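You operate a simulated robot arm through the tools that you are given. There is no shell and no other tool. Be economical: measure what you need, move in short steps, check, and stop when the job is done.

You run a simulated robot arm. Do the job below in one go: nothing can be reset, and whatever is moved stays where it is left.

JOB
Check the red-banded block in the steel square and lay the matching shim on it.
Fine: push it into the corner, throw the green square lever, read, and set it back.

The check looks at the end state, three seconds after you hand in, the way a careful person would. Anything else that was tipped, shoved, dropped, spilled or broken makes it a failure.

ROBOT AND FRAMES
A 7-joint arm with a fingered hand on a trunk, on a base that drives. Base frame: it is fixed to the floor where the robot stands at the start and does not move with it; the origin is under the middle of the robot, x ahead of it, y to its left, z up; the surface under the hand at the start is at about z = 0.86. Readings come in m, rad, newtons and seconds.
With the tool pointing down near the work surface it reaches from about 0.1 to 0.8 m from the robot's upright axis, wherever it stands. Its first joint turns from -1.204 to 3.002 rad. Places, roughly: green square lever [0.7, 0.1, 1]; square display [0.7, -0.1, 0.9]. Payload 3.4 kg.
The TCP is the grasp point between the finger pads, 0.039 m short of the fingertips. In the tool frame z runs along the fingers and y along their closing line. The gripper opens to 0.18 m. The gripper's body begins 0.111 m behind the TCP. The gripper is a hand of 3 fingers: y runs from the thumb to the fingers, the wrist lies at [0, 0, -0.262] in the tool frame.
Orientation is that of the tool frame in the base frame, as [roll, pitch, yaw] about the fixed x, y, z axes, in that order (R = Rz(yaw) Ry(pitch) Rx(roll)). With the fingers straight down and closing along the base's y, the tool's x points along the base's -x, its y along +y and its z along -z.

CONTROLS
- The arm moves only by the tool play_rows. Its argument "targets" is a list of rows, each an object of numbers (a shift or turn left out is 0): "dx", "dy", "dz": the shift along the tool's x, y, z in m; "rx", "ry", "rz": the turn, a rotation vector about the tool's x, y, z in rad. In form: [{"dx": .., "dy": .., "dz": .., "rx": .., "ry": .., "rz": ..}, ...]. A call has 1 to 8 rows; each row is the pose to reach, as a shift and turn from the pose commanded when the call began, along the tool's axes at that moment. Rows are played at 5 a second. More than 0.05 m and 0.15 rad between two rows, and nothing of the call is played. A pose out of reach is approached as far as the arm can. The call stops where the force on the tool passes 50 N (or 10 N more than at its start, if that is more) or the arm is blocked; 0.2 s more then pass. In this call time passes only in rows, and 0.2 s behind the last. It gives the time, the measured TCP pose, the force on the tool (base axes), the opening and the grip force at its end, in the units of the frame above (readings bear some noise), with the torque about the TCP (base axes, N m) and any sound that the robot's microphone picked up, and new pictures: "show" is both (left out), scene, wrist or none.
- Cameras (640 x 400 px; columns grow to the right, rows downward): "scene" is now at [0.2414, -0.0019, 1.6742]; the picture's right is [0.09, -1.00, -0.00], its down [-0.90, -0.08, -0.43] and it looks along [0.43, 0.04, -0.90] (base axes); focal length 274 px, centre (320, 200). "wrist" rides on the gripper at [0.063, -0.036, -0.128] in the tool frame; the picture's right is [0.50, 0.87, 0.00], its down [-0.75, 0.44, -0.49] and it looks along [-0.43, 0.25, 0.87] (tool axes); focal length 226 px, centre (320, 200). There is no depth. A picture from a camera that has moved, and an enlarged one, comes with that camera's place and axes in the base frame and with its lens.
- move_column(by): slides the trunk up (or, below 0, down) by that many m; the arm and the scene camera ride with it, the base frame stays. It gives what a move gives, with no picture.
- steer(legs): drives the robot by 1 to 6 legs, each [ahead, left, turn to the left] in m, m and rad, along the robot's own axes; the way and the turn of a leg run together, so that a leg with both is an arc; at most 1.5 m and 3.142 rad a leg. The arm and the cameras ride along, it lands a little off, and it stops where it bumps. It gives what a move gives, and a new picture of the scene camera.
- move_fingers(finger1, finger2, thumb_bend): sets how far each is bent, from 0 (flat) to 1 (curled in); at 0.3 the hand is open as for a grip, at 0.7 the pads meet at the TCP. One left out holds its place. A second passes; each finger stops where it meets its share of the squeeze, and holds until it gets a number again. It is the only way to open and close the hand. It gives what a move gives, with no picture; readings hold the bend of each and the force on the fingers (four entries, about 0 where the hand has none), thumb and palm.
- aim_head(pan, tilt): turns the head with the scene camera to pan (to the left, within 2.496 rad either way) and tilt (down, from -0.506 to 1.204), counted from straight ahead of the robot. It gives what a move gives, and a new picture of the scene camera.
- inspect(camera, box): a new picture of the part [left, top, right, bottom] of that camera's present view, enlarged. The clock stands still meanwhile.
- sign_off(): hands the job in; it is judged then, once.

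Go step by step. Nothing tells you exact positions but the pictures and the camera data: compare them with the known pose of the tool, close in by small moves and look again before you grip or let go. The budget is 120 turns and 260 pictures, counting those below and the enlarged ones. Unless the task says otherwise, let go and move clear before handing in, and close with one line.

The tools are called by a JSON object that holds its "api" and its "payload". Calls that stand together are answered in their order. play_rows: Moves the arm, as the interface text tells. Its arguments: {"type":"object","properties":{"targets":{"type":"array","items":{"type":"object","properties":{"dx":{"type":"number"},"dy":{"type":"number"},"dz":{"type":"number"},"rx":{"type":"number"},"ry":{"type":"number"},"rz":{"type":"number"}}}},"show":{"type":"string","enum":["both","scene","wrist","none"]}},"required":["targets"]} The other tools are called the same way: move_column (by) slides the trunk up or down; move_fingers (finger1, finger2, thumb_bend) moves the fingers one by one; steer (legs) drives the base; aim_head (pan, tilt) turns the head that bears the scene camera; inspect (camera, box) takes an enlarged picture of a part of a camera's view; sign_off () hands the job in.

At the start:

```text
time_s: 0.0
tool_pos: [0.4114, -0.0461, 1.2205]
orientation: [3.141, 0.0, -3.141]
contact_force: [-0.7, 0.9, 0.2]
wrist_torque: [0.01, 0.0, 0.0]
opening: 0.1798
grasp_force: 0.1
shape: jaw
bend: [0.3, 0.3, 0.3]
finger forces: [0.1, 0.1, 0.0, 0.0, 0.0, 0.0]
trunk travel left (down, up): [-0.175, 0.367]
robot x, y, heading: [-0.0008, -0.0006, 0.001]
head pan, tilt: [0.093, 1.119]
```

scene: 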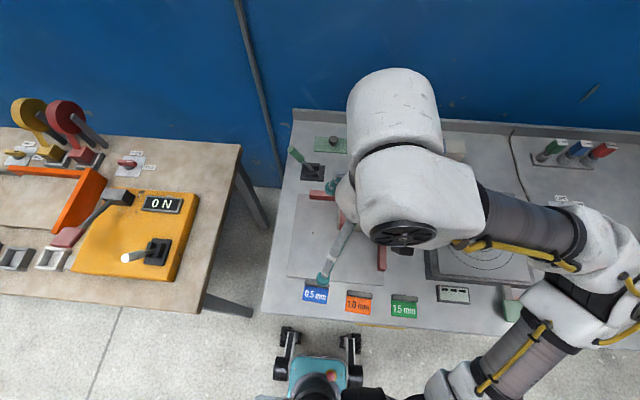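
wrist: 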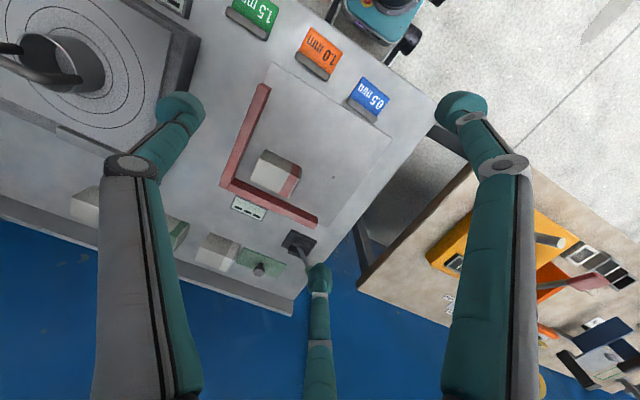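

I see a bench with an L-shaped steel square, a block in it with a red band, three shim labels (0.5, 1.0, 1.5 mm), and a lever at the back left. I'll look closer first.

{"api": "inspect", "payload": {"camera": "wrist", "box": [200, 60, 400, 290]}}

{"api": "inspect", "payload": {"camera": "scene", "box": [260, 110, 540, 330]}}

```text
1.74 times, centred on (300, 175) of wrist
camera zoom: at [0.3488, -0.0814, 1.3492], right [-0.5, 0.87, 0.0], down [0.75, 0.43, 0.49], along [0.43, 0.25, -0.87], focal length 393 px, centre (355, 244)
```

zoom: 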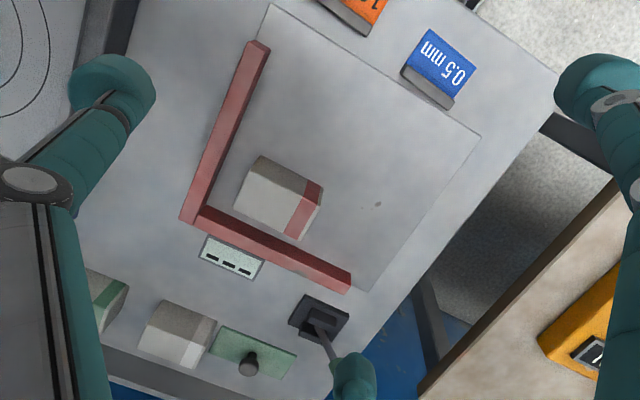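

```text
1.82 times, centred on (400, 220) of scene
camera zoom: at [0.2414, -0.0019, 1.6742], right [0.09, -1.0, 0.0], down [-0.9, -0.08, -0.43], along [0.43, 0.04, -0.9], focal length 499 px, centre (174, 164)
```

zoom: 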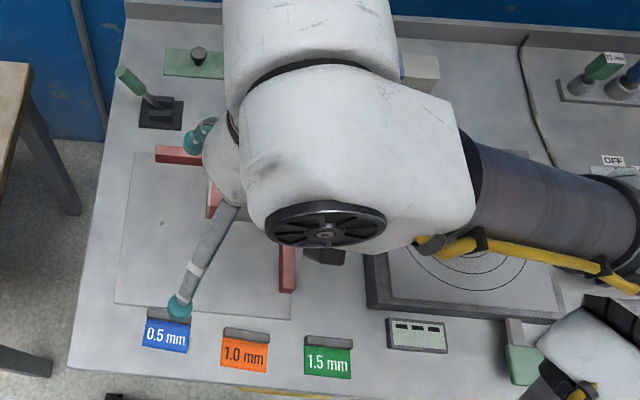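

The wrist view puts the square's corner near (0.65, -0.15) and the block near (0.54, -0.06). I'll shift the hand left so the scene camera can see more.

{"api": "play_rows", "payload": {"targets": [{"dy": 0.05}, {"dy": 0.1}, {"dy": 0.15}, {"dy": 0.2}, {"dy": 0.25}, {"dy": 0.28}]}}

```text
time_s: 1.4
tool_pos: [0.4064, 0.2432, 1.2194]
orientation: [-3.135, 0.002, 3.14]
contact_force: [-0.9, -0.2, -0.1]
wrist_torque: [-0.01, 0.01, -0.01]
opening: 0.1798
grasp_force: 0.1
shape: jaw
bend: [0.3, 0.3, 0.3]
finger forces: [0.1, 0.1, 0.1, 0.0, 0.1, 0.0]
trunk travel left (down, up): [-0.175, 0.367]
robot x, y, heading: [-0.0005, 0.0003, -0.002]
head pan, tilt: [0.093, 1.119]
camera scene: at [0.2412, 0.0078, 1.6742], right [0.09, -1.0, 0.0], down [-0.9, -0.08, -0.43], along [0.43, 0.04, -0.9], focal length 274 px, centre (320, 200)
camera wrist: at [0.345, 0.2081, 1.3484], right [-0.5, 0.87, -0.01], down [0.75, 0.44, 0.49], along [0.43, 0.24, -0.87], focal length 226 px, centre (320, 200)
```

scene: 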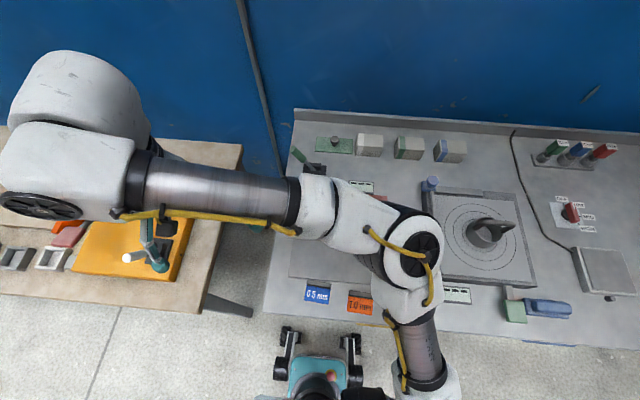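
wrist: 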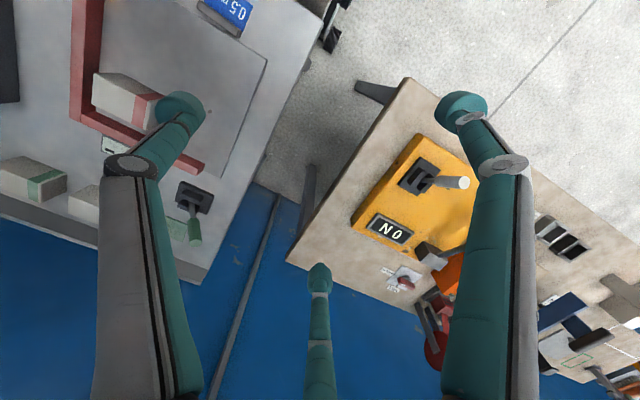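

The forearm now covers the square. I'll go to the right side instead, staying high.

{"api": "play_rows", "payload": {"targets": [{"dy": -0.05}, {"dy": -0.1}, {"dy": -0.15}, {"dy": -0.2}, {"dy": -0.25}, {"dy": -0.3}, {"dy": -0.35}, {"dy": -0.4}], "show": "none"}}

{"api": "play_rows", "payload": {"targets": [{"dy": -0.05}, {"dy": -0.1}, {"dy": -0.15}]}}

```text
time_s: 3.2
tool_pos: [0.4065, -0.165, 1.2226]
orientation: [3.141, 0.003, -3.14]
contact_force: [-0.2, 0.4, 1.1]
wrist_torque: [-0.02, 0.0, 0.01]
opening: 0.1795
grasp_force: 0.1
shape: jaw
bend: [0.3, 0.3, 0.3]
finger forces: [0.1, 0.0, 0.1, 0.0, 0.0, 0.0]
trunk travel left (down, up): [-0.175, 0.367]
robot x, y, heading: [-0.0028, 0.0035, -0.002]
head pan, tilt: [0.093, 1.119]
```

```text
time_s: 4.0
tool_pos: [0.4296, -0.286, 1.1887]
orientation: [3.139, 0.0, -3.141]
contact_force: [0.1, -0.8, -0.3]
wrist_torque: [-0.01, 0.0, 0.02]
opening: 0.1797
grasp_force: 0.0
shape: jaw
bend: [0.3, 0.3, 0.3]
finger forces: [0.0, 0.0, 0.0, 0.0, 0.1, 0.0]
out of reach, approached as far as the arm can: row 2, 3
trunk travel left (down, up): [-0.175, 0.367]
robot x, y, heading: [0.0006, 0.0003, -0.002]
head pan, tilt: [0.093, 1.119]
camera scene: at [0.2407, -0.0097, 1.6742], right [0.09, -1.0, -0.01], down [-0.9, -0.08, -0.44], along [0.43, 0.05, -0.9], focal length 274 px, centre (320, 200)
camera wrist: at [0.3671, -0.3222, 1.3188], right [-0.5, 0.87, 0.0], down [0.75, 0.43, 0.49], along [0.43, 0.25, -0.87], focal length 226 px, centre (320, 200)
```

scene: 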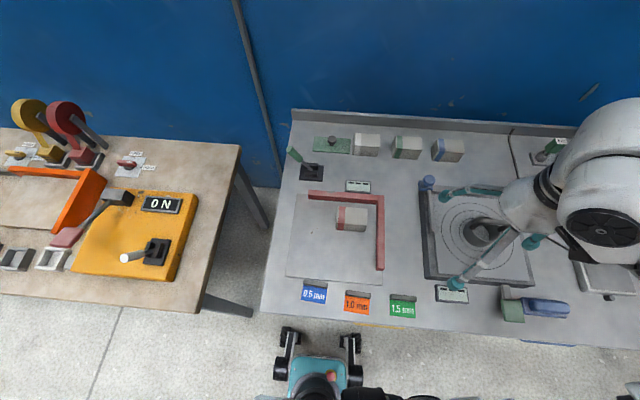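
wrist: 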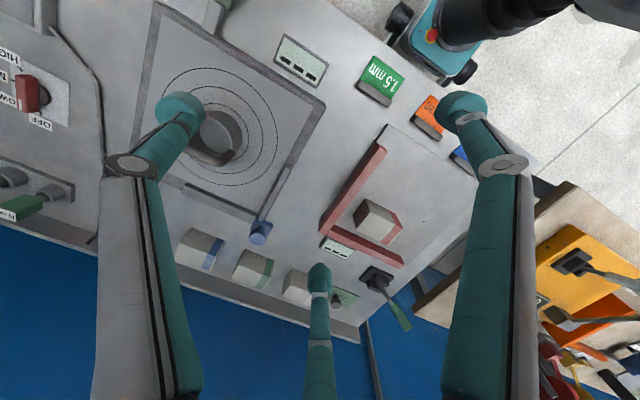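

Now the scene camera sees the whole bench. Enlarging the square and the shim area.

{"api": "inspect", "payload": {"camera": "scene", "box": [270, 120, 420, 214]}}

{"api": "inspect", "payload": {"camera": "scene", "box": [280, 230, 440, 330]}}

{"api": "inspect", "payload": {"camera": "scene", "box": [300, 170, 410, 280]}}

```text
4.26 times, centred on (345, 167) of scene
camera zoom: at [0.2407, -0.0097, 1.6742], right [0.09, -1.0, -0.01], down [-0.9, -0.08, -0.44], along [0.43, 0.05, -0.9], focal length 1168 px, centre (214, 340)
```

zoom: 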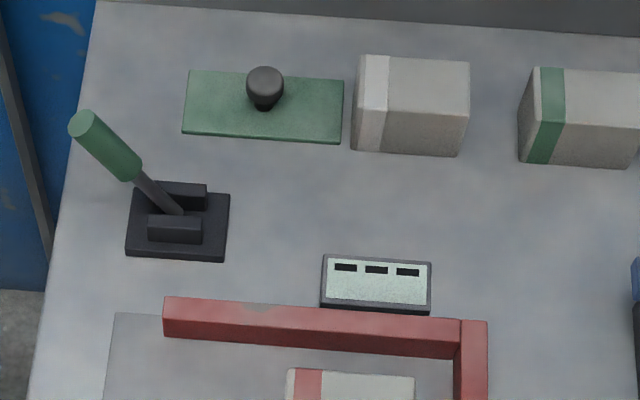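

```text
4.00 times, centred on (360, 280) of scene
camera zoom: at [0.2407, -0.0097, 1.6742], right [0.09, -1.0, -0.01], down [-0.9, -0.08, -0.44], along [0.43, 0.05, -0.9], focal length 1098 px, centre (160, -120)
```

zoom: 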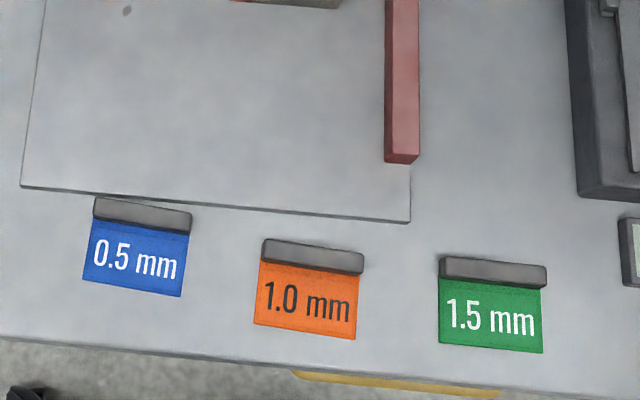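

```text
3.64 times, centred on (355, 225) of scene
camera zoom: at [0.2407, -0.0097, 1.6742], right [0.09, -1.0, -0.01], down [-0.9, -0.08, -0.44], along [0.43, 0.05, -0.9], focal length 998 px, centre (193, 109)
```

zoom: 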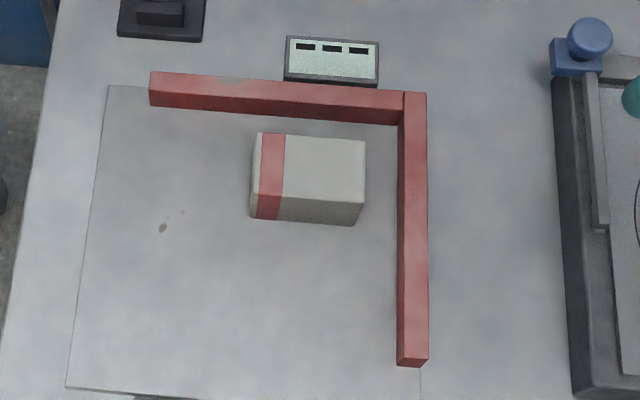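

Three shims with grey handle bars lie at the front; the block spans about x 0.535–0.592, y −0.122 to −0.032, top z 0.912; rails' inner faces are at x≈0.634 and y≈−0.157. I'll close the hand into a pusher and bring it in front of the block.

{"api": "move_fingers", "payload": {"finger1": 0.7, "finger2": 0.7, "thumb_bend": 0.7}}

{"api": "play_rows", "payload": {"targets": [{"dy": 0.05, "dx": 0.0}, {"dy": 0.1, "dx": 0.0}, {"dy": 0.15, "dx": 0.02}, {"dy": 0.2, "dx": 0.04, "dz": 0.02}, {"dy": 0.22, "dx": 0.04, "dz": 0.06}, {"dy": 0.22, "dx": 0.04, "dz": 0.1}]}}

```text
time_s: 5.0
tool_pos: [0.4305, -0.2831, 1.1906]
orientation: [-3.141, 0.002, -3.141]
contact_force: [-1.0, -0.6, -0.2]
wrist_torque: [-0.01, 0.03, 0.0]
opening: 0.0
grasp_force: 0.1
shape: fingers
bend: [0.7, 0.7, 0.7]
finger forces: [0.1, 0.0, 0.1, 0.0, 0.0, 0.1]
trunk travel left (down, up): [-0.175, 0.367]
robot x, y, heading: [-0.0023, -0.0008, -0.002]
head pan, tilt: [0.093, 1.119]
```

```text
refused: row 3 steps farther than a row can; nothing moved
```

The row step was too long; I'll repeat with smaller steps.

{"api": "play_rows", "payload": {"targets": [{"dy": 0.045}, {"dy": 0.09}, {"dy": 0.135}, {"dy": 0.18}, {"dy": 0.21}], "show": "wrist"}}

```text
time_s: 6.2
tool_pos: [0.4271, -0.0725, 1.1894]
orientation: [-3.141, -0.001, 3.138]
contact_force: [0.7, 0.3, -0.1]
wrist_torque: [-0.01, -0.02, 0.04]
opening: 0.0
grasp_force: 0.1
shape: fingers
bend: [0.7, 0.7, 0.7]
finger forces: [0.0, 0.1, 0.0, 0.0, 0.0, 0.0]
trunk travel left (down, up): [-0.175, 0.367]
robot x, y, heading: [-0.0002, -0.0004, 0.005]
head pan, tilt: [0.093, 1.119]
camera wrist: at [0.366, -0.1079, 1.319], right [-0.5, 0.87, 0.0], down [0.75, 0.44, 0.49], along [0.43, 0.24, -0.87], focal length 226 px, centre (320, 200)
```

wrist: 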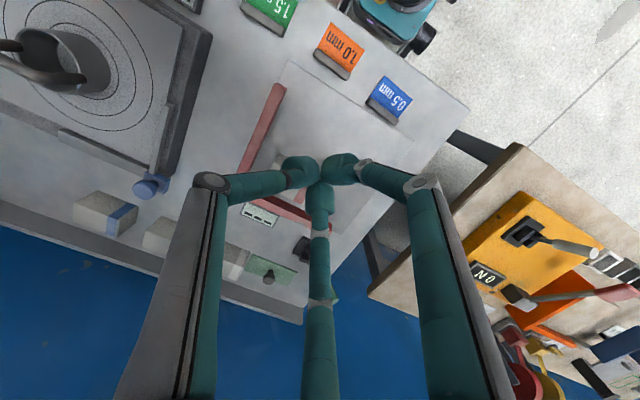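

The fingers sit 120° apart, so turning the hand 30° gives a two-finger pushing face toward +x. I'll turn and descend in front of the block.

{"api": "play_rows", "payload": {"targets": [{"rz": -0.13, "dz": 0.04, "dx": -0.003}, {"rz": -0.26, "dz": 0.08, "dx": -0.006}, {"rz": -0.39, "dz": 0.12, "dx": -0.01}, {"rz": -0.52, "dz": 0.16, "dx": -0.013}, {"rz": -0.52, "dz": 0.2, "dx": -0.013}]}}

```text
time_s: 7.4
tool_pos: [0.4436, -0.076, 0.9885]
orientation: [-3.14, 0.001, -2.622]
contact_force: [0.1, -0.1, -0.3]
wrist_torque: [-0.02, 0.0, -0.02]
opening: 0.0002
grasp_force: 0.1
shape: fingers
bend: [0.7, 0.7, 0.7]
finger forces: [0.1, 0.0, 0.0, 0.1, 0.0, 0.0]
trunk travel left (down, up): [-0.175, 0.367]
robot x, y, heading: [-0.001, 0.0012, 0.003]
head pan, tilt: [0.093, 1.119]
camera scene: at [0.2432, -0.0029, 1.6739], right [0.09, -1.0, 0.0], down [-0.9, -0.08, -0.43], along [0.43, 0.04, -0.9], focal length 274 px, centre (320, 200)
camera wrist: at [0.4072, -0.1379, 1.1182], right [-0.86, 0.5, 0.0], down [0.44, 0.75, 0.49], along [0.25, 0.42, -0.87], focal length 226 px, centre (320, 200)
```

scene: 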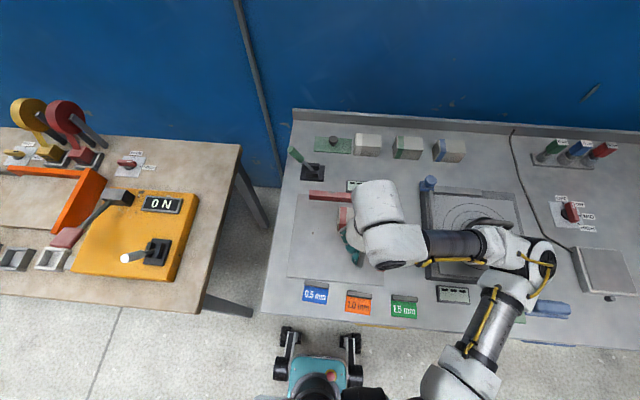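
wrist: 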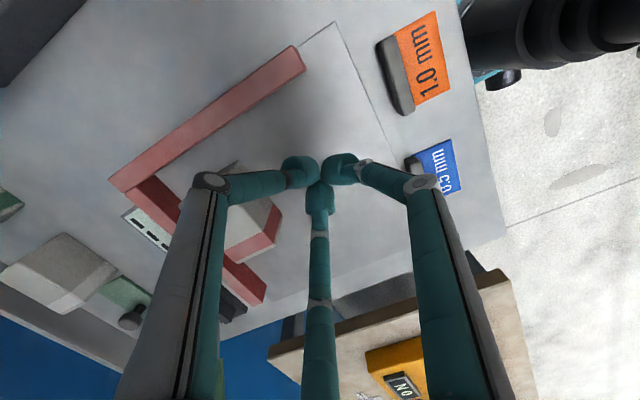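

Block lies ahead of the two leading fingers. Descending to push height.

{"api": "play_rows", "payload": {"targets": [{"dz": 0.035}, {"dz": 0.06}, {"dz": 0.072}], "show": "wrist"}}

```text
time_s: 8.2
tool_pos: [0.4431, -0.0764, 0.9186]
orientation: [-3.14, 0.0, -2.622]
contact_force: [-0.4, 0.7, -0.7]
wrist_torque: [0.03, 0.0, 0.0]
opening: 0.0001
grasp_force: 0.0
shape: fingers
bend: [0.7, 0.7, 0.7]
finger forces: [0.1, 0.0, 0.1, 0.0, 0.0, 0.1]
trunk travel left (down, up): [-0.175, 0.367]
robot x, y, heading: [0.0002, -0.001, -0.002]
head pan, tilt: [0.093, 1.119]
camera wrist: at [0.4068, -0.138, 1.0478], right [-0.86, 0.5, 0.0], down [0.44, 0.75, 0.49], along [0.25, 0.42, -0.87], focal length 226 px, centre (320, 200)
```

wrist: 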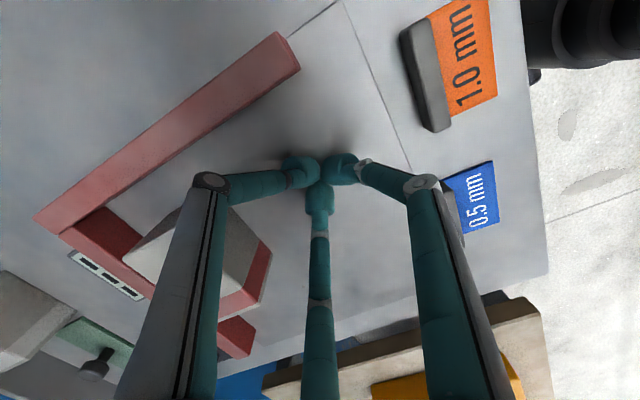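

Now approach in +x, with small rows, to just before contact.

{"api": "play_rows", "payload": {"targets": [{"dx": -0.0174, "dy": -0.01}, {"dx": -0.0347, "dy": -0.0199}, {"dx": -0.0477, "dy": -0.0273}, {"dx": -0.0564, "dy": -0.0323}], "show": "wrist"}}

```text
time_s: 9.2
tool_pos: [0.5088, -0.0769, 0.9193]
orientation: [-3.14, 0.001, -2.622]
contact_force: [-0.3, 0.2, 0.8]
wrist_torque: [-0.01, -0.05, 0.02]
opening: 0.0
grasp_force: 1.0
shape: fingers
bend: [0.7, 0.7, 0.7]
finger forces: [0.0, 1.1, 0.1, 0.0, 0.7, 0.0]
trunk travel left (down, up): [-0.175, 0.367]
robot x, y, heading: [0.0002, -0.0015, -0.002]
head pan, tilt: [0.093, 1.119]
camera wrist: at [0.4717, -0.1374, 1.0495], right [-0.86, 0.5, 0.0], down [0.44, 0.75, 0.49], along [0.25, 0.42, -0.87], focal length 226 px, centre (320, 200)
```

wrist: 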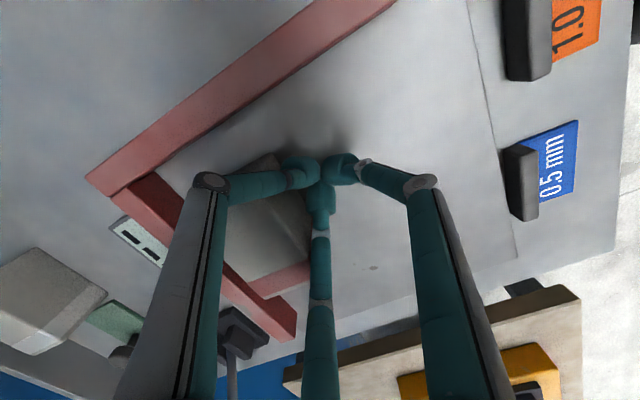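

Both leading pushers just touch the block. Pushing on gently.

{"api": "play_rows", "payload": {"targets": [{"dx": -0.0061, "dy": -0.0035}, {"dx": -0.0122, "dy": -0.007}, {"dx": -0.0174, "dy": -0.01}, {"dx": -0.0217, "dy": -0.0124}], "show": "wrist"}}

```text
time_s: 10.2
tool_pos: [0.5323, -0.077, 0.9208]
orientation: [-3.141, 0.001, -2.622]
contact_force: [-1.0, -0.3, 0.5]
wrist_torque: [0.0, -0.03, 0.01]
opening: 0.0001
grasp_force: 0.6
shape: fingers
bend: [0.7, 0.7, 0.7]
finger forces: [0.0, 0.7, 0.0, 0.1, 0.4, 0.0]
trunk travel left (down, up): [-0.175, 0.367]
robot x, y, heading: [0.0003, -0.0037, 0.003]
head pan, tilt: [0.093, 1.119]
camera wrist: at [0.4967, -0.1383, 1.0491], right [-0.86, 0.5, 0.0], down [0.44, 0.75, 0.49], along [0.25, 0.42, -0.87], focal length 226 px, centre (320, 200)
```

wrist: 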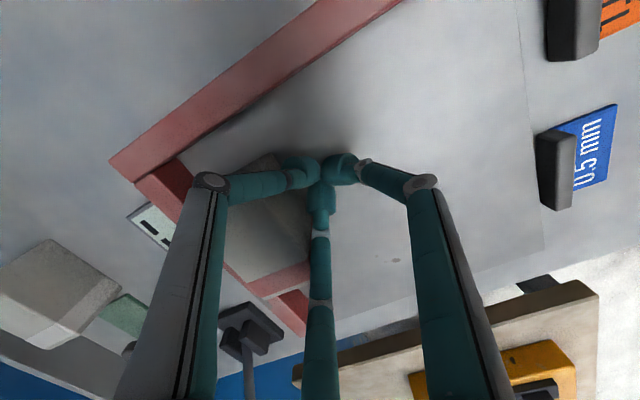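

Block slides along squarely. Continuing in millimetre steps until the rail pushes back.

{"api": "play_rows", "payload": {"targets": [{"dx": -0.0026, "dy": -0.0015}, {"dx": -0.0052, "dy": -0.003}, {"dx": -0.0078, "dy": -0.0045}, {"dx": -0.0104, "dy": -0.006}], "show": "wrist"}}

```text
time_s: 11.2
tool_pos: [0.5441, -0.0774, 0.9206]
orientation: [-3.141, 0.0, -2.622]
contact_force: [-3.3, -0.5, 1.0]
wrist_torque: [0.01, -0.07, 0.08]
opening: 0.0
grasp_force: 1.4
shape: fingers
bend: [0.69, 0.7, 0.7]
finger forces: [0.0, 3.3, 0.1, 0.0, 0.6, 0.1]
trunk travel left (down, up): [-0.175, 0.367]
robot x, y, heading: [-0.0011, -0.0025, 0.006]
head pan, tilt: [0.093, 1.119]
camera wrist: at [0.509, -0.1389, 1.0491], right [-0.86, 0.5, 0.0], down [0.44, 0.75, 0.49], along [0.25, 0.42, -0.87], focal length 226 px, centre (320, 200)
```

wrist: 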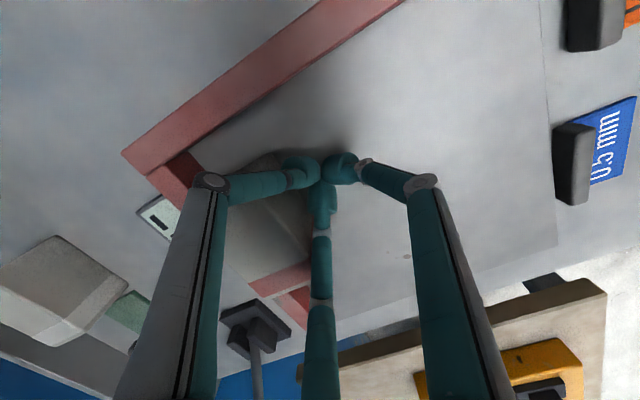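

{"api": "play_rows", "payload": {"targets": [{"dx": -0.0017, "dy": -0.001}, {"dx": -0.0035, "dy": -0.002}, {"dx": -0.0052, "dy": -0.003}], "show": "wrist"}}

```text
time_s: 12.0
tool_pos: [0.5487, -0.0776, 0.9207]
orientation: [-3.139, 0.003, -2.62]
contact_force: [-24.3, -6.3, 8.2]
wrist_torque: [0.11, -0.49, -0.4]
opening: 0.0001
grasp_force: 13.0
shape: fingers
bend: [0.69, 0.7, 0.71]
finger forces: [0.0, 8.0, 0.0, 0.1, 17.1, 0.1]
trunk travel left (down, up): [-0.175, 0.367]
robot x, y, heading: [0.0017, 0.0001, 0.0]
head pan, tilt: [0.093, 1.119]
camera wrist: at [0.5121, -0.1397, 1.0505], right [-0.86, 0.5, 0.0], down [0.44, 0.75, 0.49], along [0.25, 0.42, -0.87], focal length 226 px, centre (320, 200)
```

wrist: 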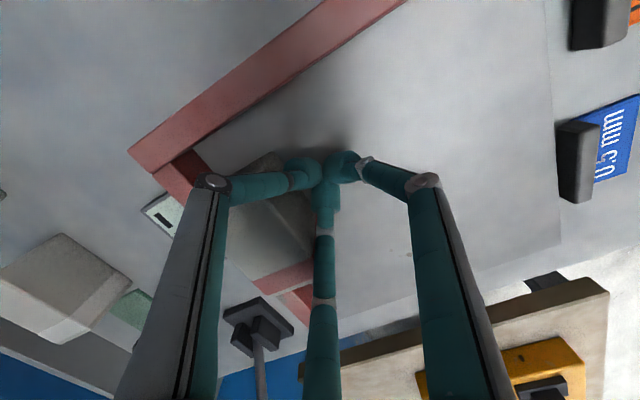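

The block is against the back rail (24 N reaction). I'll back off, lift, and go round to the block's red end with the thumb leading toward −y.

{"api": "play_rows", "payload": {"targets": [{"dx": 0.0174, "dy": 0.01}, {"dx": 0.0347, "dy": 0.02}, {"dx": 0.0347, "dy": 0.02, "dz": -0.045}, {"dx": 0.0347, "dy": 0.02, "dz": -0.08}], "show": "none"}}

{"api": "play_rows", "payload": {"targets": [{"rz": 0.13, "dx": -0.02, "dy": 0.035}, {"rz": 0.26, "dx": -0.04, "dy": 0.07}, {"rz": 0.39, "dx": -0.075, "dy": 0.095}, {"rz": 0.52, "dx": -0.115, "dy": 0.09}, {"rz": 0.52, "dx": -0.143, "dy": 0.074}]}}

```text
time_s: 13.0
tool_pos: [0.51, -0.0726, 0.9988]
orientation: [3.141, 0.001, -2.62]
contact_force: [0.7, 0.3, 0.4]
wrist_torque: [0.01, -0.02, 0.01]
opening: 0.0001
grasp_force: 0.0
shape: fingers
bend: [0.69, 0.7, 0.7]
finger forces: [0.0, 0.0, 0.0, 0.1, 0.0, 0.0]
trunk travel left (down, up): [-0.175, 0.367]
robot x, y, heading: [0.0013, -0.0022, -0.004]
head pan, tilt: [0.093, 1.119]
```

```text
time_s: 14.2
tool_pos: [0.5993, 0.0589, 0.9979]
orientation: [-3.139, 0.002, 3.14]
contact_force: [-0.2, 0.5, 0.3]
wrist_torque: [0.01, 0.02, -0.01]
opening: 0.0
grasp_force: 0.0
shape: fingers
bend: [0.69, 0.7, 0.7]
finger forces: [0.0, 0.0, 0.0, 0.1, 0.0, 0.0]
trunk travel left (down, up): [-0.175, 0.367]
robot x, y, heading: [-0.001, -0.0013, -0.0]
head pan, tilt: [0.093, 1.119]
camera scene: at [0.244, -0.0003, 1.6738], right [0.09, -1.0, 0.0], down [-0.9, -0.08, -0.43], along [0.43, 0.04, -0.9], focal length 274 px, centre (320, 200)
camera wrist: at [0.5361, 0.0234, 1.1277], right [-0.5, 0.87, 0.0], down [0.75, 0.43, 0.49], along [0.43, 0.24, -0.87], focal length 226 px, centre (320, 200)
```

scene: 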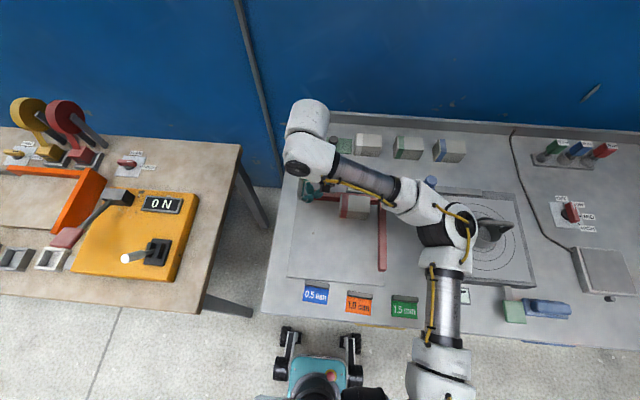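
wrist: 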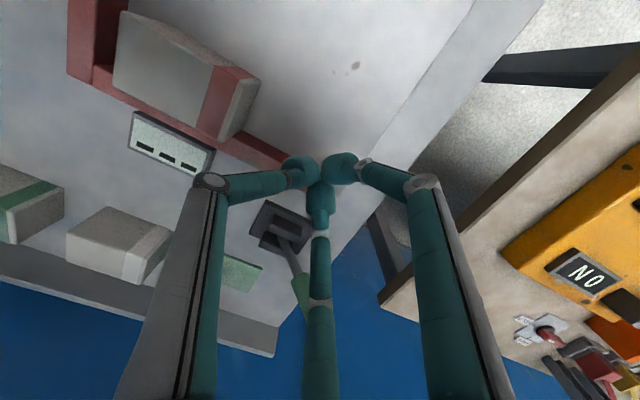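

The thumb will lead; I'll shift slightly to stay clear of the lever and descend beside the red end.

{"api": "play_rows", "payload": {"targets": [{"dx": 0.011, "dy": -0.01}, {"dx": 0.011, "dy": -0.01, "dz": 0.035}, {"dx": 0.011, "dy": -0.01, "dz": 0.06}, {"dx": 0.011, "dy": -0.01, "dz": 0.079}], "show": "both"}}

```text
time_s: 15.2
tool_pos: [0.589, 0.05, 0.9203]
orientation: [-3.14, 0.002, 3.141]
contact_force: [0.2, -0.4, 0.1]
wrist_torque: [0.01, -0.01, 0.0]
opening: 0.0
grasp_force: 0.1
shape: fingers
bend: [0.69, 0.7, 0.7]
finger forces: [0.0, 0.0, 0.0, 0.0, 0.0, 0.1]
trunk travel left (down, up): [-0.175, 0.367]
robot x, y, heading: [0.0004, 0.0004, 0.002]
head pan, tilt: [0.093, 1.119]
camera scene: at [0.244, -0.0005, 1.6738], right [0.09, -1.0, 0.0], down [-0.9, -0.08, -0.43], along [0.43, 0.04, -0.9], focal length 274 px, centre (320, 200)
camera wrist: at [0.527, 0.0142, 1.0488], right [-0.5, 0.87, 0.0], down [0.75, 0.44, 0.49], along [0.43, 0.24, -0.87], focal length 226 px, centre (320, 200)
```

scene: 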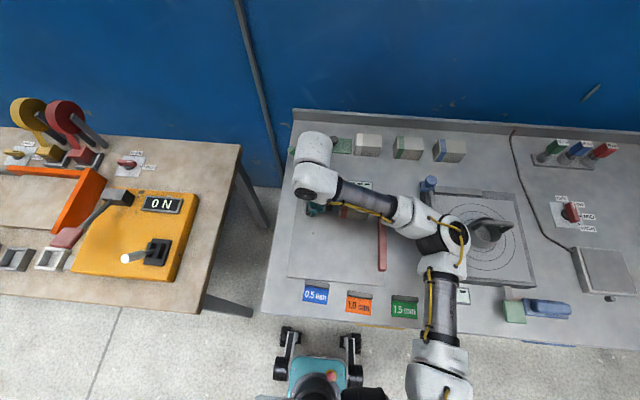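
wrist: 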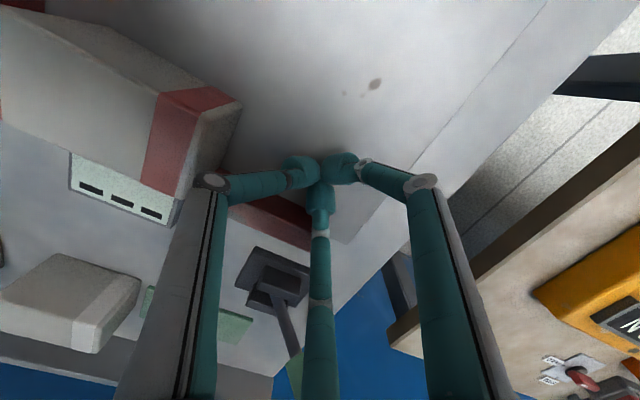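

Approaching −y toward the block's end.

{"api": "play_rows", "payload": {"targets": [{"dy": -0.01, "dx": -0.004}, {"dy": -0.02, "dx": -0.008}, {"dy": -0.028, "dx": -0.01}, {"dy": -0.036, "dx": -0.01}], "show": "wrist"}}

```text
time_s: 16.2
tool_pos: [0.5988, 0.0122, 0.9201]
orientation: [-3.141, 0.002, 3.141]
contact_force: [-0.2, 0.9, 1.5]
wrist_torque: [-0.07, -0.03, 0.02]
opening: 0.0
grasp_force: 1.8
shape: fingers
bend: [0.69, 0.7, 0.7]
finger forces: [0.0, 1.9, 0.0, 0.1, 1.7, 0.0]
trunk travel left (down, up): [-0.175, 0.367]
robot x, y, heading: [-0.0007, -0.0016, 0.001]
head pan, tilt: [0.093, 1.119]
camera wrist: at [0.5356, -0.0228, 1.0494], right [-0.5, 0.87, 0.0], down [0.75, 0.44, 0.49], along [0.43, 0.25, -0.87], focal length 226 px, centre (320, 200)
```

wrist: 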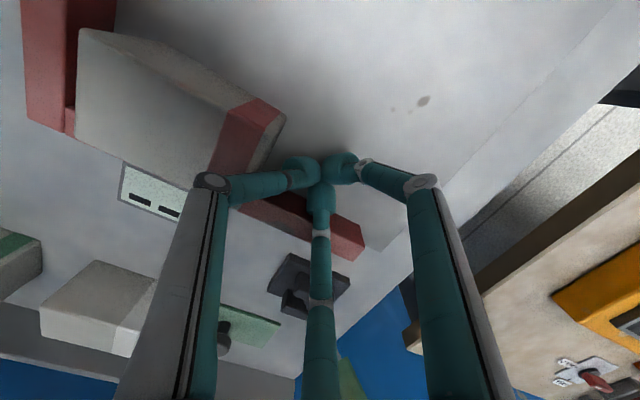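

Contact made. Pushing on along −y.

{"api": "play_rows", "payload": {"targets": [{"dy": -0.006}, {"dy": -0.012}, {"dy": -0.018}, {"dy": -0.024}], "show": "wrist"}}

```text
time_s: 17.2
tool_pos: [0.5969, -0.0105, 0.9213]
orientation: [3.141, 0.002, 3.139]
contact_force: [0.6, 0.5, 0.3]
wrist_torque: [-0.06, -0.02, 0.01]
opening: 0.0
grasp_force: 1.0
shape: fingers
bend: [0.69, 0.7, 0.7]
finger forces: [0.0, 0.0, 0.0, 0.0, 1.3, 0.0]
trunk travel left (down, up): [-0.175, 0.367]
robot x, y, heading: [0.001, -0.0003, -0.001]
head pan, tilt: [0.093, 1.119]
camera wrist: at [0.5353, -0.0465, 1.0497], right [-0.5, 0.87, 0.0], down [0.75, 0.43, 0.49], along [0.43, 0.24, -0.87], focal length 226 px, centre (320, 200)
```

wrist: 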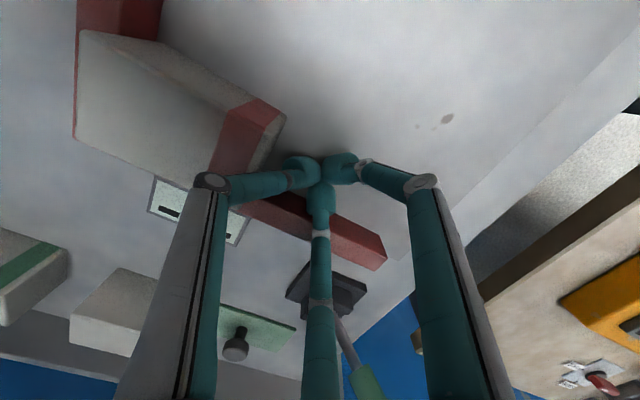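

{"api": "play_rows", "payload": {"targets": [{"dy": -0.003}, {"dy": -0.006}, {"dy": -0.009}, {"dy": -0.011}], "show": "wrist"}}

```text
time_s: 18.2
tool_pos: [0.5977, -0.0177, 0.9205]
orientation: [-3.142, 0.004, -3.139]
contact_force: [2.6, 14.5, 4.2]
wrist_torque: [-0.3, 0.0, 0.11]
opening: 0.0
grasp_force: 6.6
shape: fingers
bend: [0.69, 0.69, 0.71]
finger forces: [0.1, 0.0, 0.1, 0.0, 13.9, 0.1]
trunk travel left (down, up): [-0.175, 0.367]
robot x, y, heading: [0.0003, 0.0001, -0.002]
head pan, tilt: [0.093, 1.119]
camera wrist: at [0.535, -0.0534, 1.0499], right [-0.5, 0.87, 0.0], down [0.75, 0.44, 0.49], along [0.43, 0.25, -0.87], focal length 226 px, centre (320, 200)
```

wrist: 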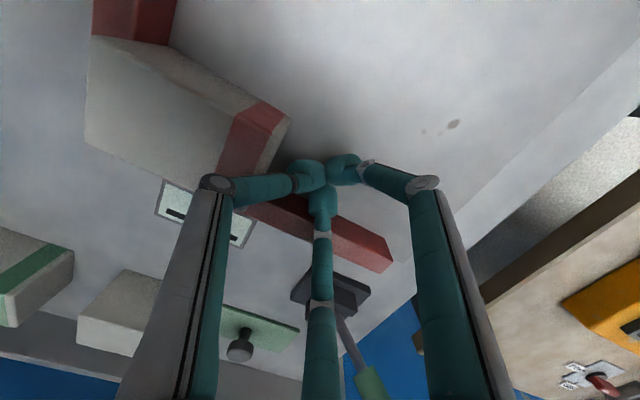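

The block meets the side rail (14 N). Backing off and lifting to check its seat.

{"api": "play_rows", "payload": {"targets": [{"dy": 0.02}, {"dy": 0.04}, {"dy": 0.04, "dz": -0.045}, {"dy": 0.04, "dz": -0.09}, {"dy": 0.04, "dz": -0.135}, {"dy": 0.03, "dx": 0.03, "dz": -0.17}, {"dx": 0.07, "dz": -0.18}], "show": "both"}}

```text
refused: row 7 steps farther than a row can; nothing moved
```

{"api": "play_rows", "payload": {"targets": [{"dy": 0.02}, {"dy": 0.04}, {"dy": 0.04, "dz": -0.045}, {"dy": 0.04, "dz": -0.09}, {"dy": 0.04, "dz": -0.135}, {"dy": 0.03, "dx": 0.03, "dz": -0.165}, {"dy": 0.01, "dx": 0.06, "dz": -0.18}], "show": "both"}}

```text
time_s: 19.8
tool_pos: [0.5378, -0.0107, 1.1012]
orientation: [-3.142, 0.001, -3.141]
contact_force: [0.0, -0.7, -0.4]
wrist_torque: [0.0, 0.0, 0.01]
opening: 0.0
grasp_force: 0.1
shape: fingers
bend: [0.7, 0.7, 0.7]
finger forces: [0.0, 0.0, 0.1, 0.0, 0.0, 0.0]
trunk travel left (down, up): [-0.175, 0.367]
robot x, y, heading: [-0.0004, 0.0013, -0.0]
head pan, tilt: [0.093, 1.119]
camera scene: at [0.2409, -0.003, 1.6744], right [0.09, -1.0, 0.0], down [-0.9, -0.08, -0.43], along [0.43, 0.04, -0.9], focal length 274 px, centre (320, 200)
camera wrist: at [0.4749, -0.0472, 1.2308], right [-0.5, 0.87, 0.0], down [0.75, 0.43, 0.49], along [0.43, 0.25, -0.87], focal length 226 px, centre (320, 200)
```

scene: 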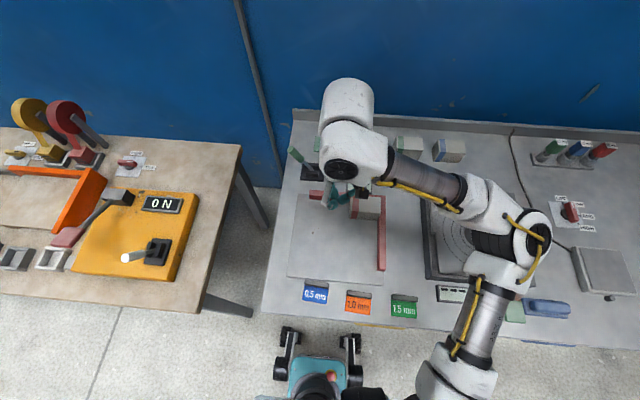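
wrist: 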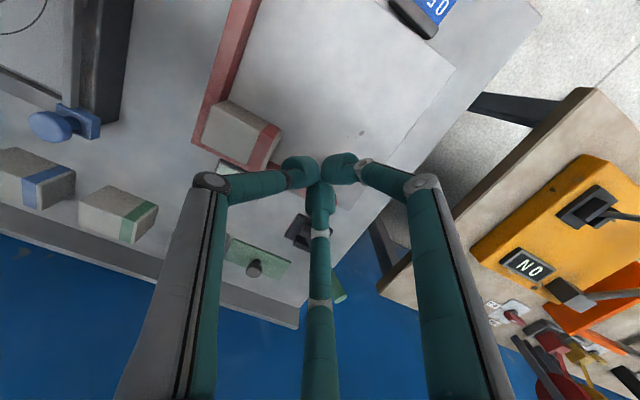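

{"api": "inspect", "payload": {"camera": "wrist", "box": [180, 60, 300, 200]}}

```text
2.86 times, centred on (240, 130) of wrist
camera zoom: at [0.4749, -0.0472, 1.2308], right [-0.5, 0.87, 0.0], down [0.75, 0.43, 0.49], along [0.43, 0.25, -0.87], focal length 646 px, centre (549, 400)
```

zoom: 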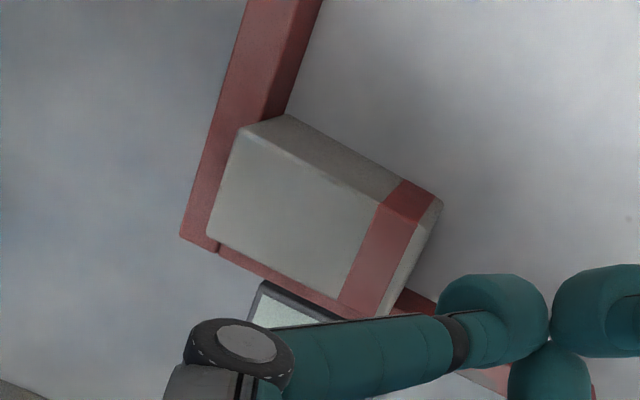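

Block is seated in the corner. The lever handle leans to +y with its tip near (0.736, 0.13, 0.985); I'll move to its +y side, turned 60° so two fingers form a V to catch it.

{"api": "play_rows", "payload": {"targets": [{"dx": -0.028, "dy": 0.033, "dz": -0.01, "rz": -0.149}, {"dx": -0.056, "dy": 0.066, "dz": -0.01, "rz": -0.298}, {"dx": -0.084, "dy": 0.099, "dz": -0.01, "rz": -0.447}, {"dx": -0.112, "dy": 0.132, "dz": -0.01, "rz": -0.596}, {"dx": -0.14, "dy": 0.165, "dz": -0.01, "rz": -0.745}, {"dx": -0.168, "dy": 0.198, "dz": -0.01, "rz": -0.894}, {"dx": -0.194, "dy": 0.231, "dz": -0.01, "rz": -1.043}], "show": "both"}}

```text
time_s: 21.4
tool_pos: [0.6951, 0.1477, 1.08]
orientation: [-3.127, 0.019, -2.148]
contact_force: [0.9, 1.3, 0.0]
wrist_torque: [-0.09, 0.06, 0.02]
opening: 0.0
grasp_force: 0.1
shape: fingers
bend: [0.7, 0.7, 0.7]
finger forces: [0.1, 0.1, 0.0, 0.1, 0.0, 0.0]
out of reach, approached as far as the arm can: row 6, 7
trunk travel left (down, up): [-0.175, 0.367]
robot x, y, heading: [-0.0047, -0.0022, 0.001]
head pan, tilt: [0.093, 1.119]
camera scene: at [0.2476, -0.0078, 1.6728], right [0.09, -1.0, -0.01], down [-0.9, -0.08, -0.43], along [0.43, 0.05, -0.9], focal length 274 px, centre (320, 200)
camera wrist: at [0.6899, 0.0749, 1.2091], right [-1.0, 0.05, -0.02], down [0.04, 0.86, 0.5], along [0.05, 0.5, -0.86], focal length 226 px, centre (320, 200)
```

scene: 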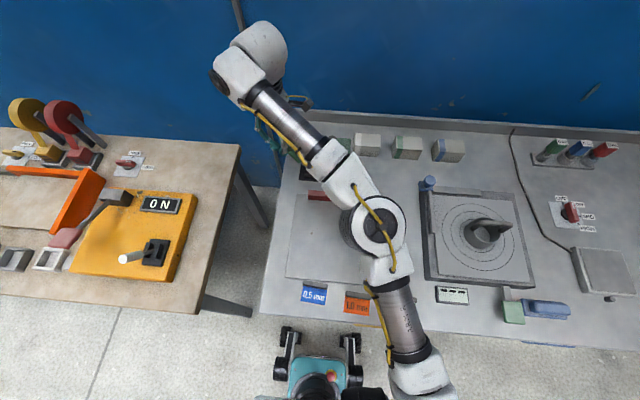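
wrist: 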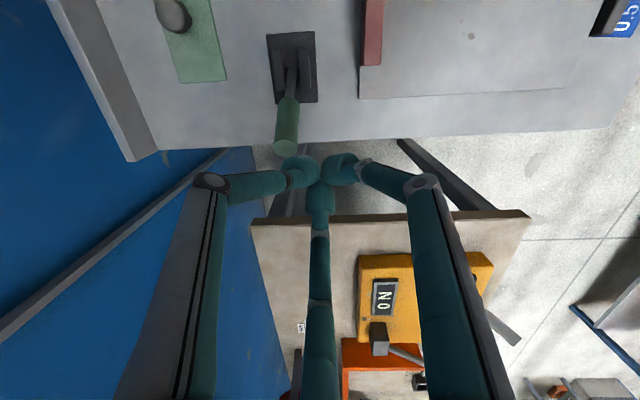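

The lever is at the edge of reach from here. I'll raise the hand a bit and drive the base left 0.15 m to bring it closer.

{"api": "steer", "payload": {"legs": [[0, 0.15, 0]]}}

```text
time_s: 22.8
tool_pos: [0.6924, 0.302, 1.0841]
orientation: [-3.123, 0.021, -2.153]
contact_force: [0.1, 0.7, -0.1]
wrist_torque: [0.01, 0.06, -0.01]
opening: 0.0
grasp_force: 0.0
shape: fingers
bend: [0.7, 0.7, 0.7]
finger forces: [0.1, 0.0, 0.0, 0.1, 0.1, 0.1]
trunk travel left (down, up): [-0.175, 0.367]
robot x, y, heading: [0.0009, 0.152, 0.004]
head pan, tilt: [0.093, 1.119]
camera scene: at [0.2433, 0.1401, 1.6739], right [0.09, -1.0, -0.01], down [-0.9, -0.08, -0.43], along [0.43, 0.05, -0.9], focal length 274 px, centre (320, 200)
```

scene: 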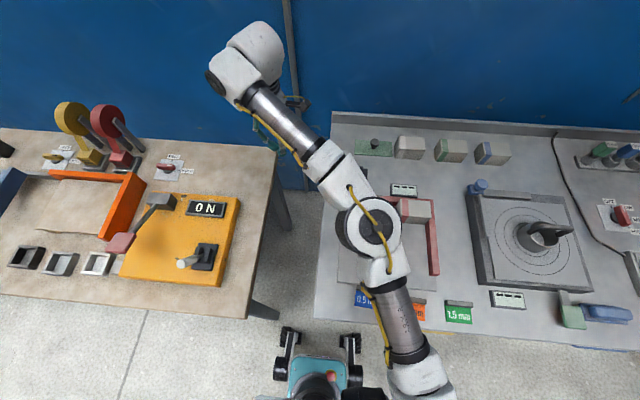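

{"api": "play_rows", "payload": {"targets": [{"dz": 0.001}], "show": "none"}}

```text
time_s: 23.2
tool_pos: [0.691, 0.3135, 1.0842]
orientation: [-3.116, 0.012, -2.154]
contact_force: [0.6, 0.1, -0.1]
wrist_torque: [0.01, -0.01, 0.0]
opening: 0.0001
grasp_force: 0.1
shape: fingers
bend: [0.7, 0.7, 0.7]
finger forces: [0.0, 0.0, 0.0, 0.0, 0.1, 0.0]
trunk travel left (down, up): [-0.175, 0.367]
robot x, y, heading: [0.0026, 0.1484, 0.0]
head pan, tilt: [0.093, 1.119]
```

Moving to the +y side of the handle and descending partway.

{"api": "play_rows", "payload": {"targets": [{"dx": 0.024, "dy": -0.038, "rz": -0.03}, {"dx": 0.05, "dy": -0.078, "rz": -0.06}, {"dx": 0.05, "dy": -0.078, "dz": 0.04, "rz": -0.06}, {"dx": 0.05, "dy": -0.078, "dz": 0.08, "rz": -0.06}], "show": "both"}}

```text
time_s: 24.2
tool_pos: [0.7291, 0.2164, 1.0065]
orientation: [-3.119, 0.019, -2.093]
contact_force: [-0.1, -1.2, 1.0]
wrist_torque: [0.02, 0.0, 0.01]
opening: 0.0001
grasp_force: 0.0
shape: fingers
bend: [0.7, 0.7, 0.7]
finger forces: [0.0, 0.0, 0.1, 0.0, 0.0, 0.0]
trunk travel left (down, up): [-0.175, 0.367]
robot x, y, heading: [-0.0008, 0.1503, 0.004]
head pan, tilt: [0.093, 1.119]
camera scene: at [0.2455, 0.1429, 1.6735], right [0.09, -1.0, -0.01], down [-0.9, -0.08, -0.43], along [0.43, 0.05, -0.9], focal length 274 px, centre (320, 200)
camera wrist: at [0.7273, 0.145, 1.1348], right [-1.0, 0.0, -0.03], down [-0.02, 0.87, 0.5], along [0.03, 0.5, -0.87], focal length 226 px, centre (320, 200)
```

scene: 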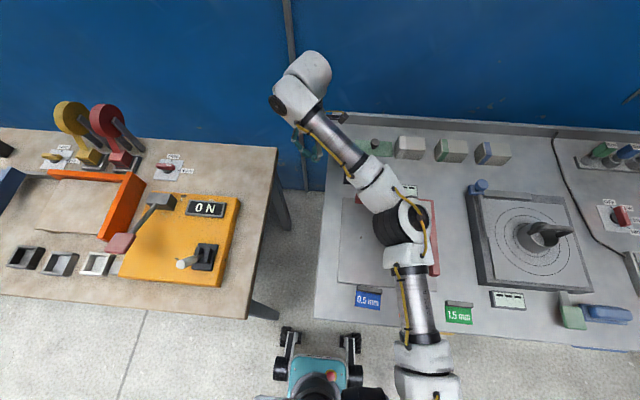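
wrist: 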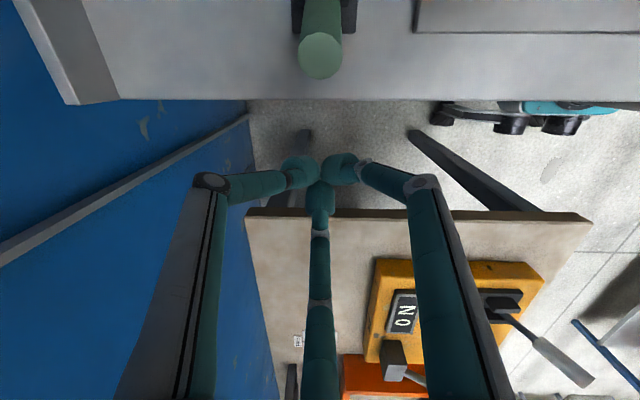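

The handle is in line (column 320). Descending to handle height and moving to it.

{"api": "play_rows", "payload": {"targets": [{"dz": 0.02}, {"dz": 0.04}, {"dx": 0.0173, "dy": -0.01, "dz": 0.042}, {"dx": 0.0347, "dy": -0.02, "dz": 0.042}, {"dx": 0.052, "dy": -0.03, "dz": 0.042}], "show": "wrist"}}

```text
time_s: 25.4
tool_pos: [0.731, 0.1669, 0.9663]
orientation: [-3.113, 0.016, -2.093]
contact_force: [-0.5, 0.3, 0.3]
wrist_torque: [-0.03, -0.01, -0.02]
opening: 0.0
grasp_force: 0.1
shape: fingers
bend: [0.7, 0.7, 0.7]
finger forces: [0.1, 0.0, 0.0, 0.2, 0.0, 0.1]
trunk travel left (down, up): [-0.175, 0.367]
robot x, y, heading: [-0.0013, 0.1544, 0.0]
head pan, tilt: [0.093, 1.119]
camera wrist: at [0.7275, 0.0954, 1.0946], right [-1.0, 0.0, -0.03], down [-0.02, 0.87, 0.49], along [0.03, 0.49, -0.87], focal length 226 px, centre (320, 200)
```

wrist: 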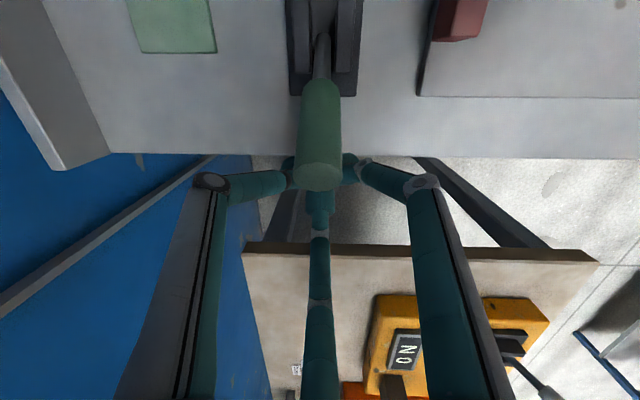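

The handle sits in the notch, just ahead of the fingertips. Pushing toward −y.

{"api": "play_rows", "payload": {"targets": [{"dx": 0.013, "dy": -0.0075}, {"dx": 0.026, "dy": -0.015}, {"dx": 0.039, "dy": -0.0225}, {"dx": 0.052, "dy": -0.03}, {"dx": 0.065, "dy": -0.0375}], "show": "wrist"}}

```text
time_s: 26.6
tool_pos: [0.7309, 0.085, 0.9621]
orientation: [-3.118, 0.017, -2.093]
contact_force: [3.0, 2.4, 0.5]
wrist_torque: [0.1, -0.01, 0.05]
opening: 0.0
grasp_force: 2.2
shape: fingers
bend: [0.7, 0.7, 0.69]
finger forces: [0.9, 0.1, 0.0, 0.0, 3.1, 0.0]
trunk travel left (down, up): [-0.175, 0.367]
robot x, y, heading: [0.0019, 0.1476, -0.002]
head pan, tilt: [0.093, 1.119]
camera wrist: at [0.7276, 0.0127, 1.0912], right [-1.0, 0.0, -0.03], down [-0.02, 0.87, 0.49], along [0.02, 0.49, -0.87], focal length 226 px, centre (320, 200)
```

wrist: 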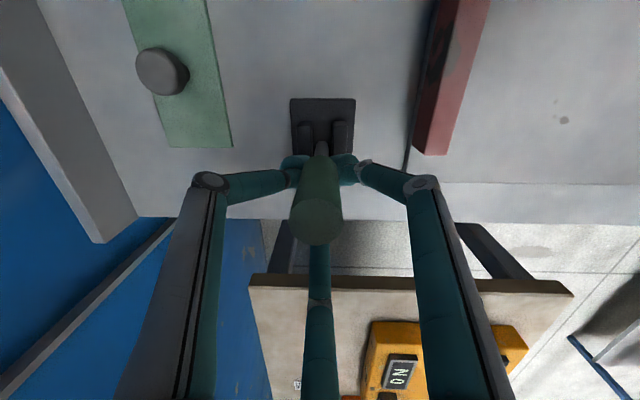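

Lever is moving. Continuing.

{"api": "play_rows", "payload": {"targets": [{"dx": 0.0087, "dy": -0.005}, {"dx": 0.0173, "dy": -0.01}, {"dx": 0.026, "dy": -0.015}, {"dx": 0.0347, "dy": -0.02}], "show": "wrist"}}

```text
time_s: 27.6
tool_pos: [0.7306, 0.0571, 0.9631]
orientation: [-3.114, 0.014, -2.087]
contact_force: [7.7, 15.2, 3.1]
wrist_torque: [0.51, -0.24, 0.1]
opening: 0.0
grasp_force: 10.1
shape: fingers
bend: [0.7, 0.7, 0.7]
finger forces: [2.7, 0.0, 0.1, 0.0, 17.4, 0.1]
trunk travel left (down, up): [-0.175, 0.367]
robot x, y, heading: [0.0019, 0.1525, 0.003]
head pan, tilt: [0.093, 1.119]
camera wrist: at [0.7276, -0.0143, 1.0928], right [-1.0, -0.01, -0.03], down [-0.02, 0.87, 0.49], along [0.03, 0.49, -0.87], focal length 226 px, centre (320, 200)
```

wrist: 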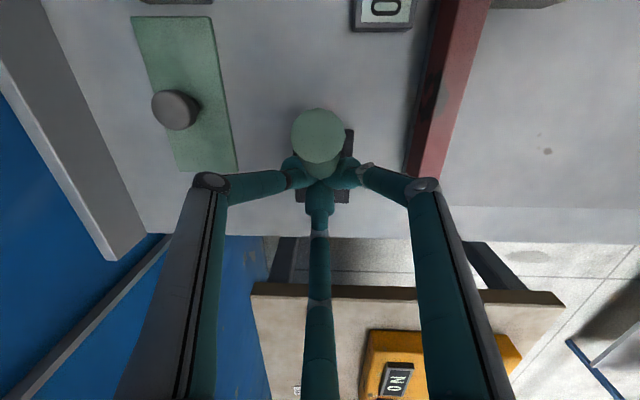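

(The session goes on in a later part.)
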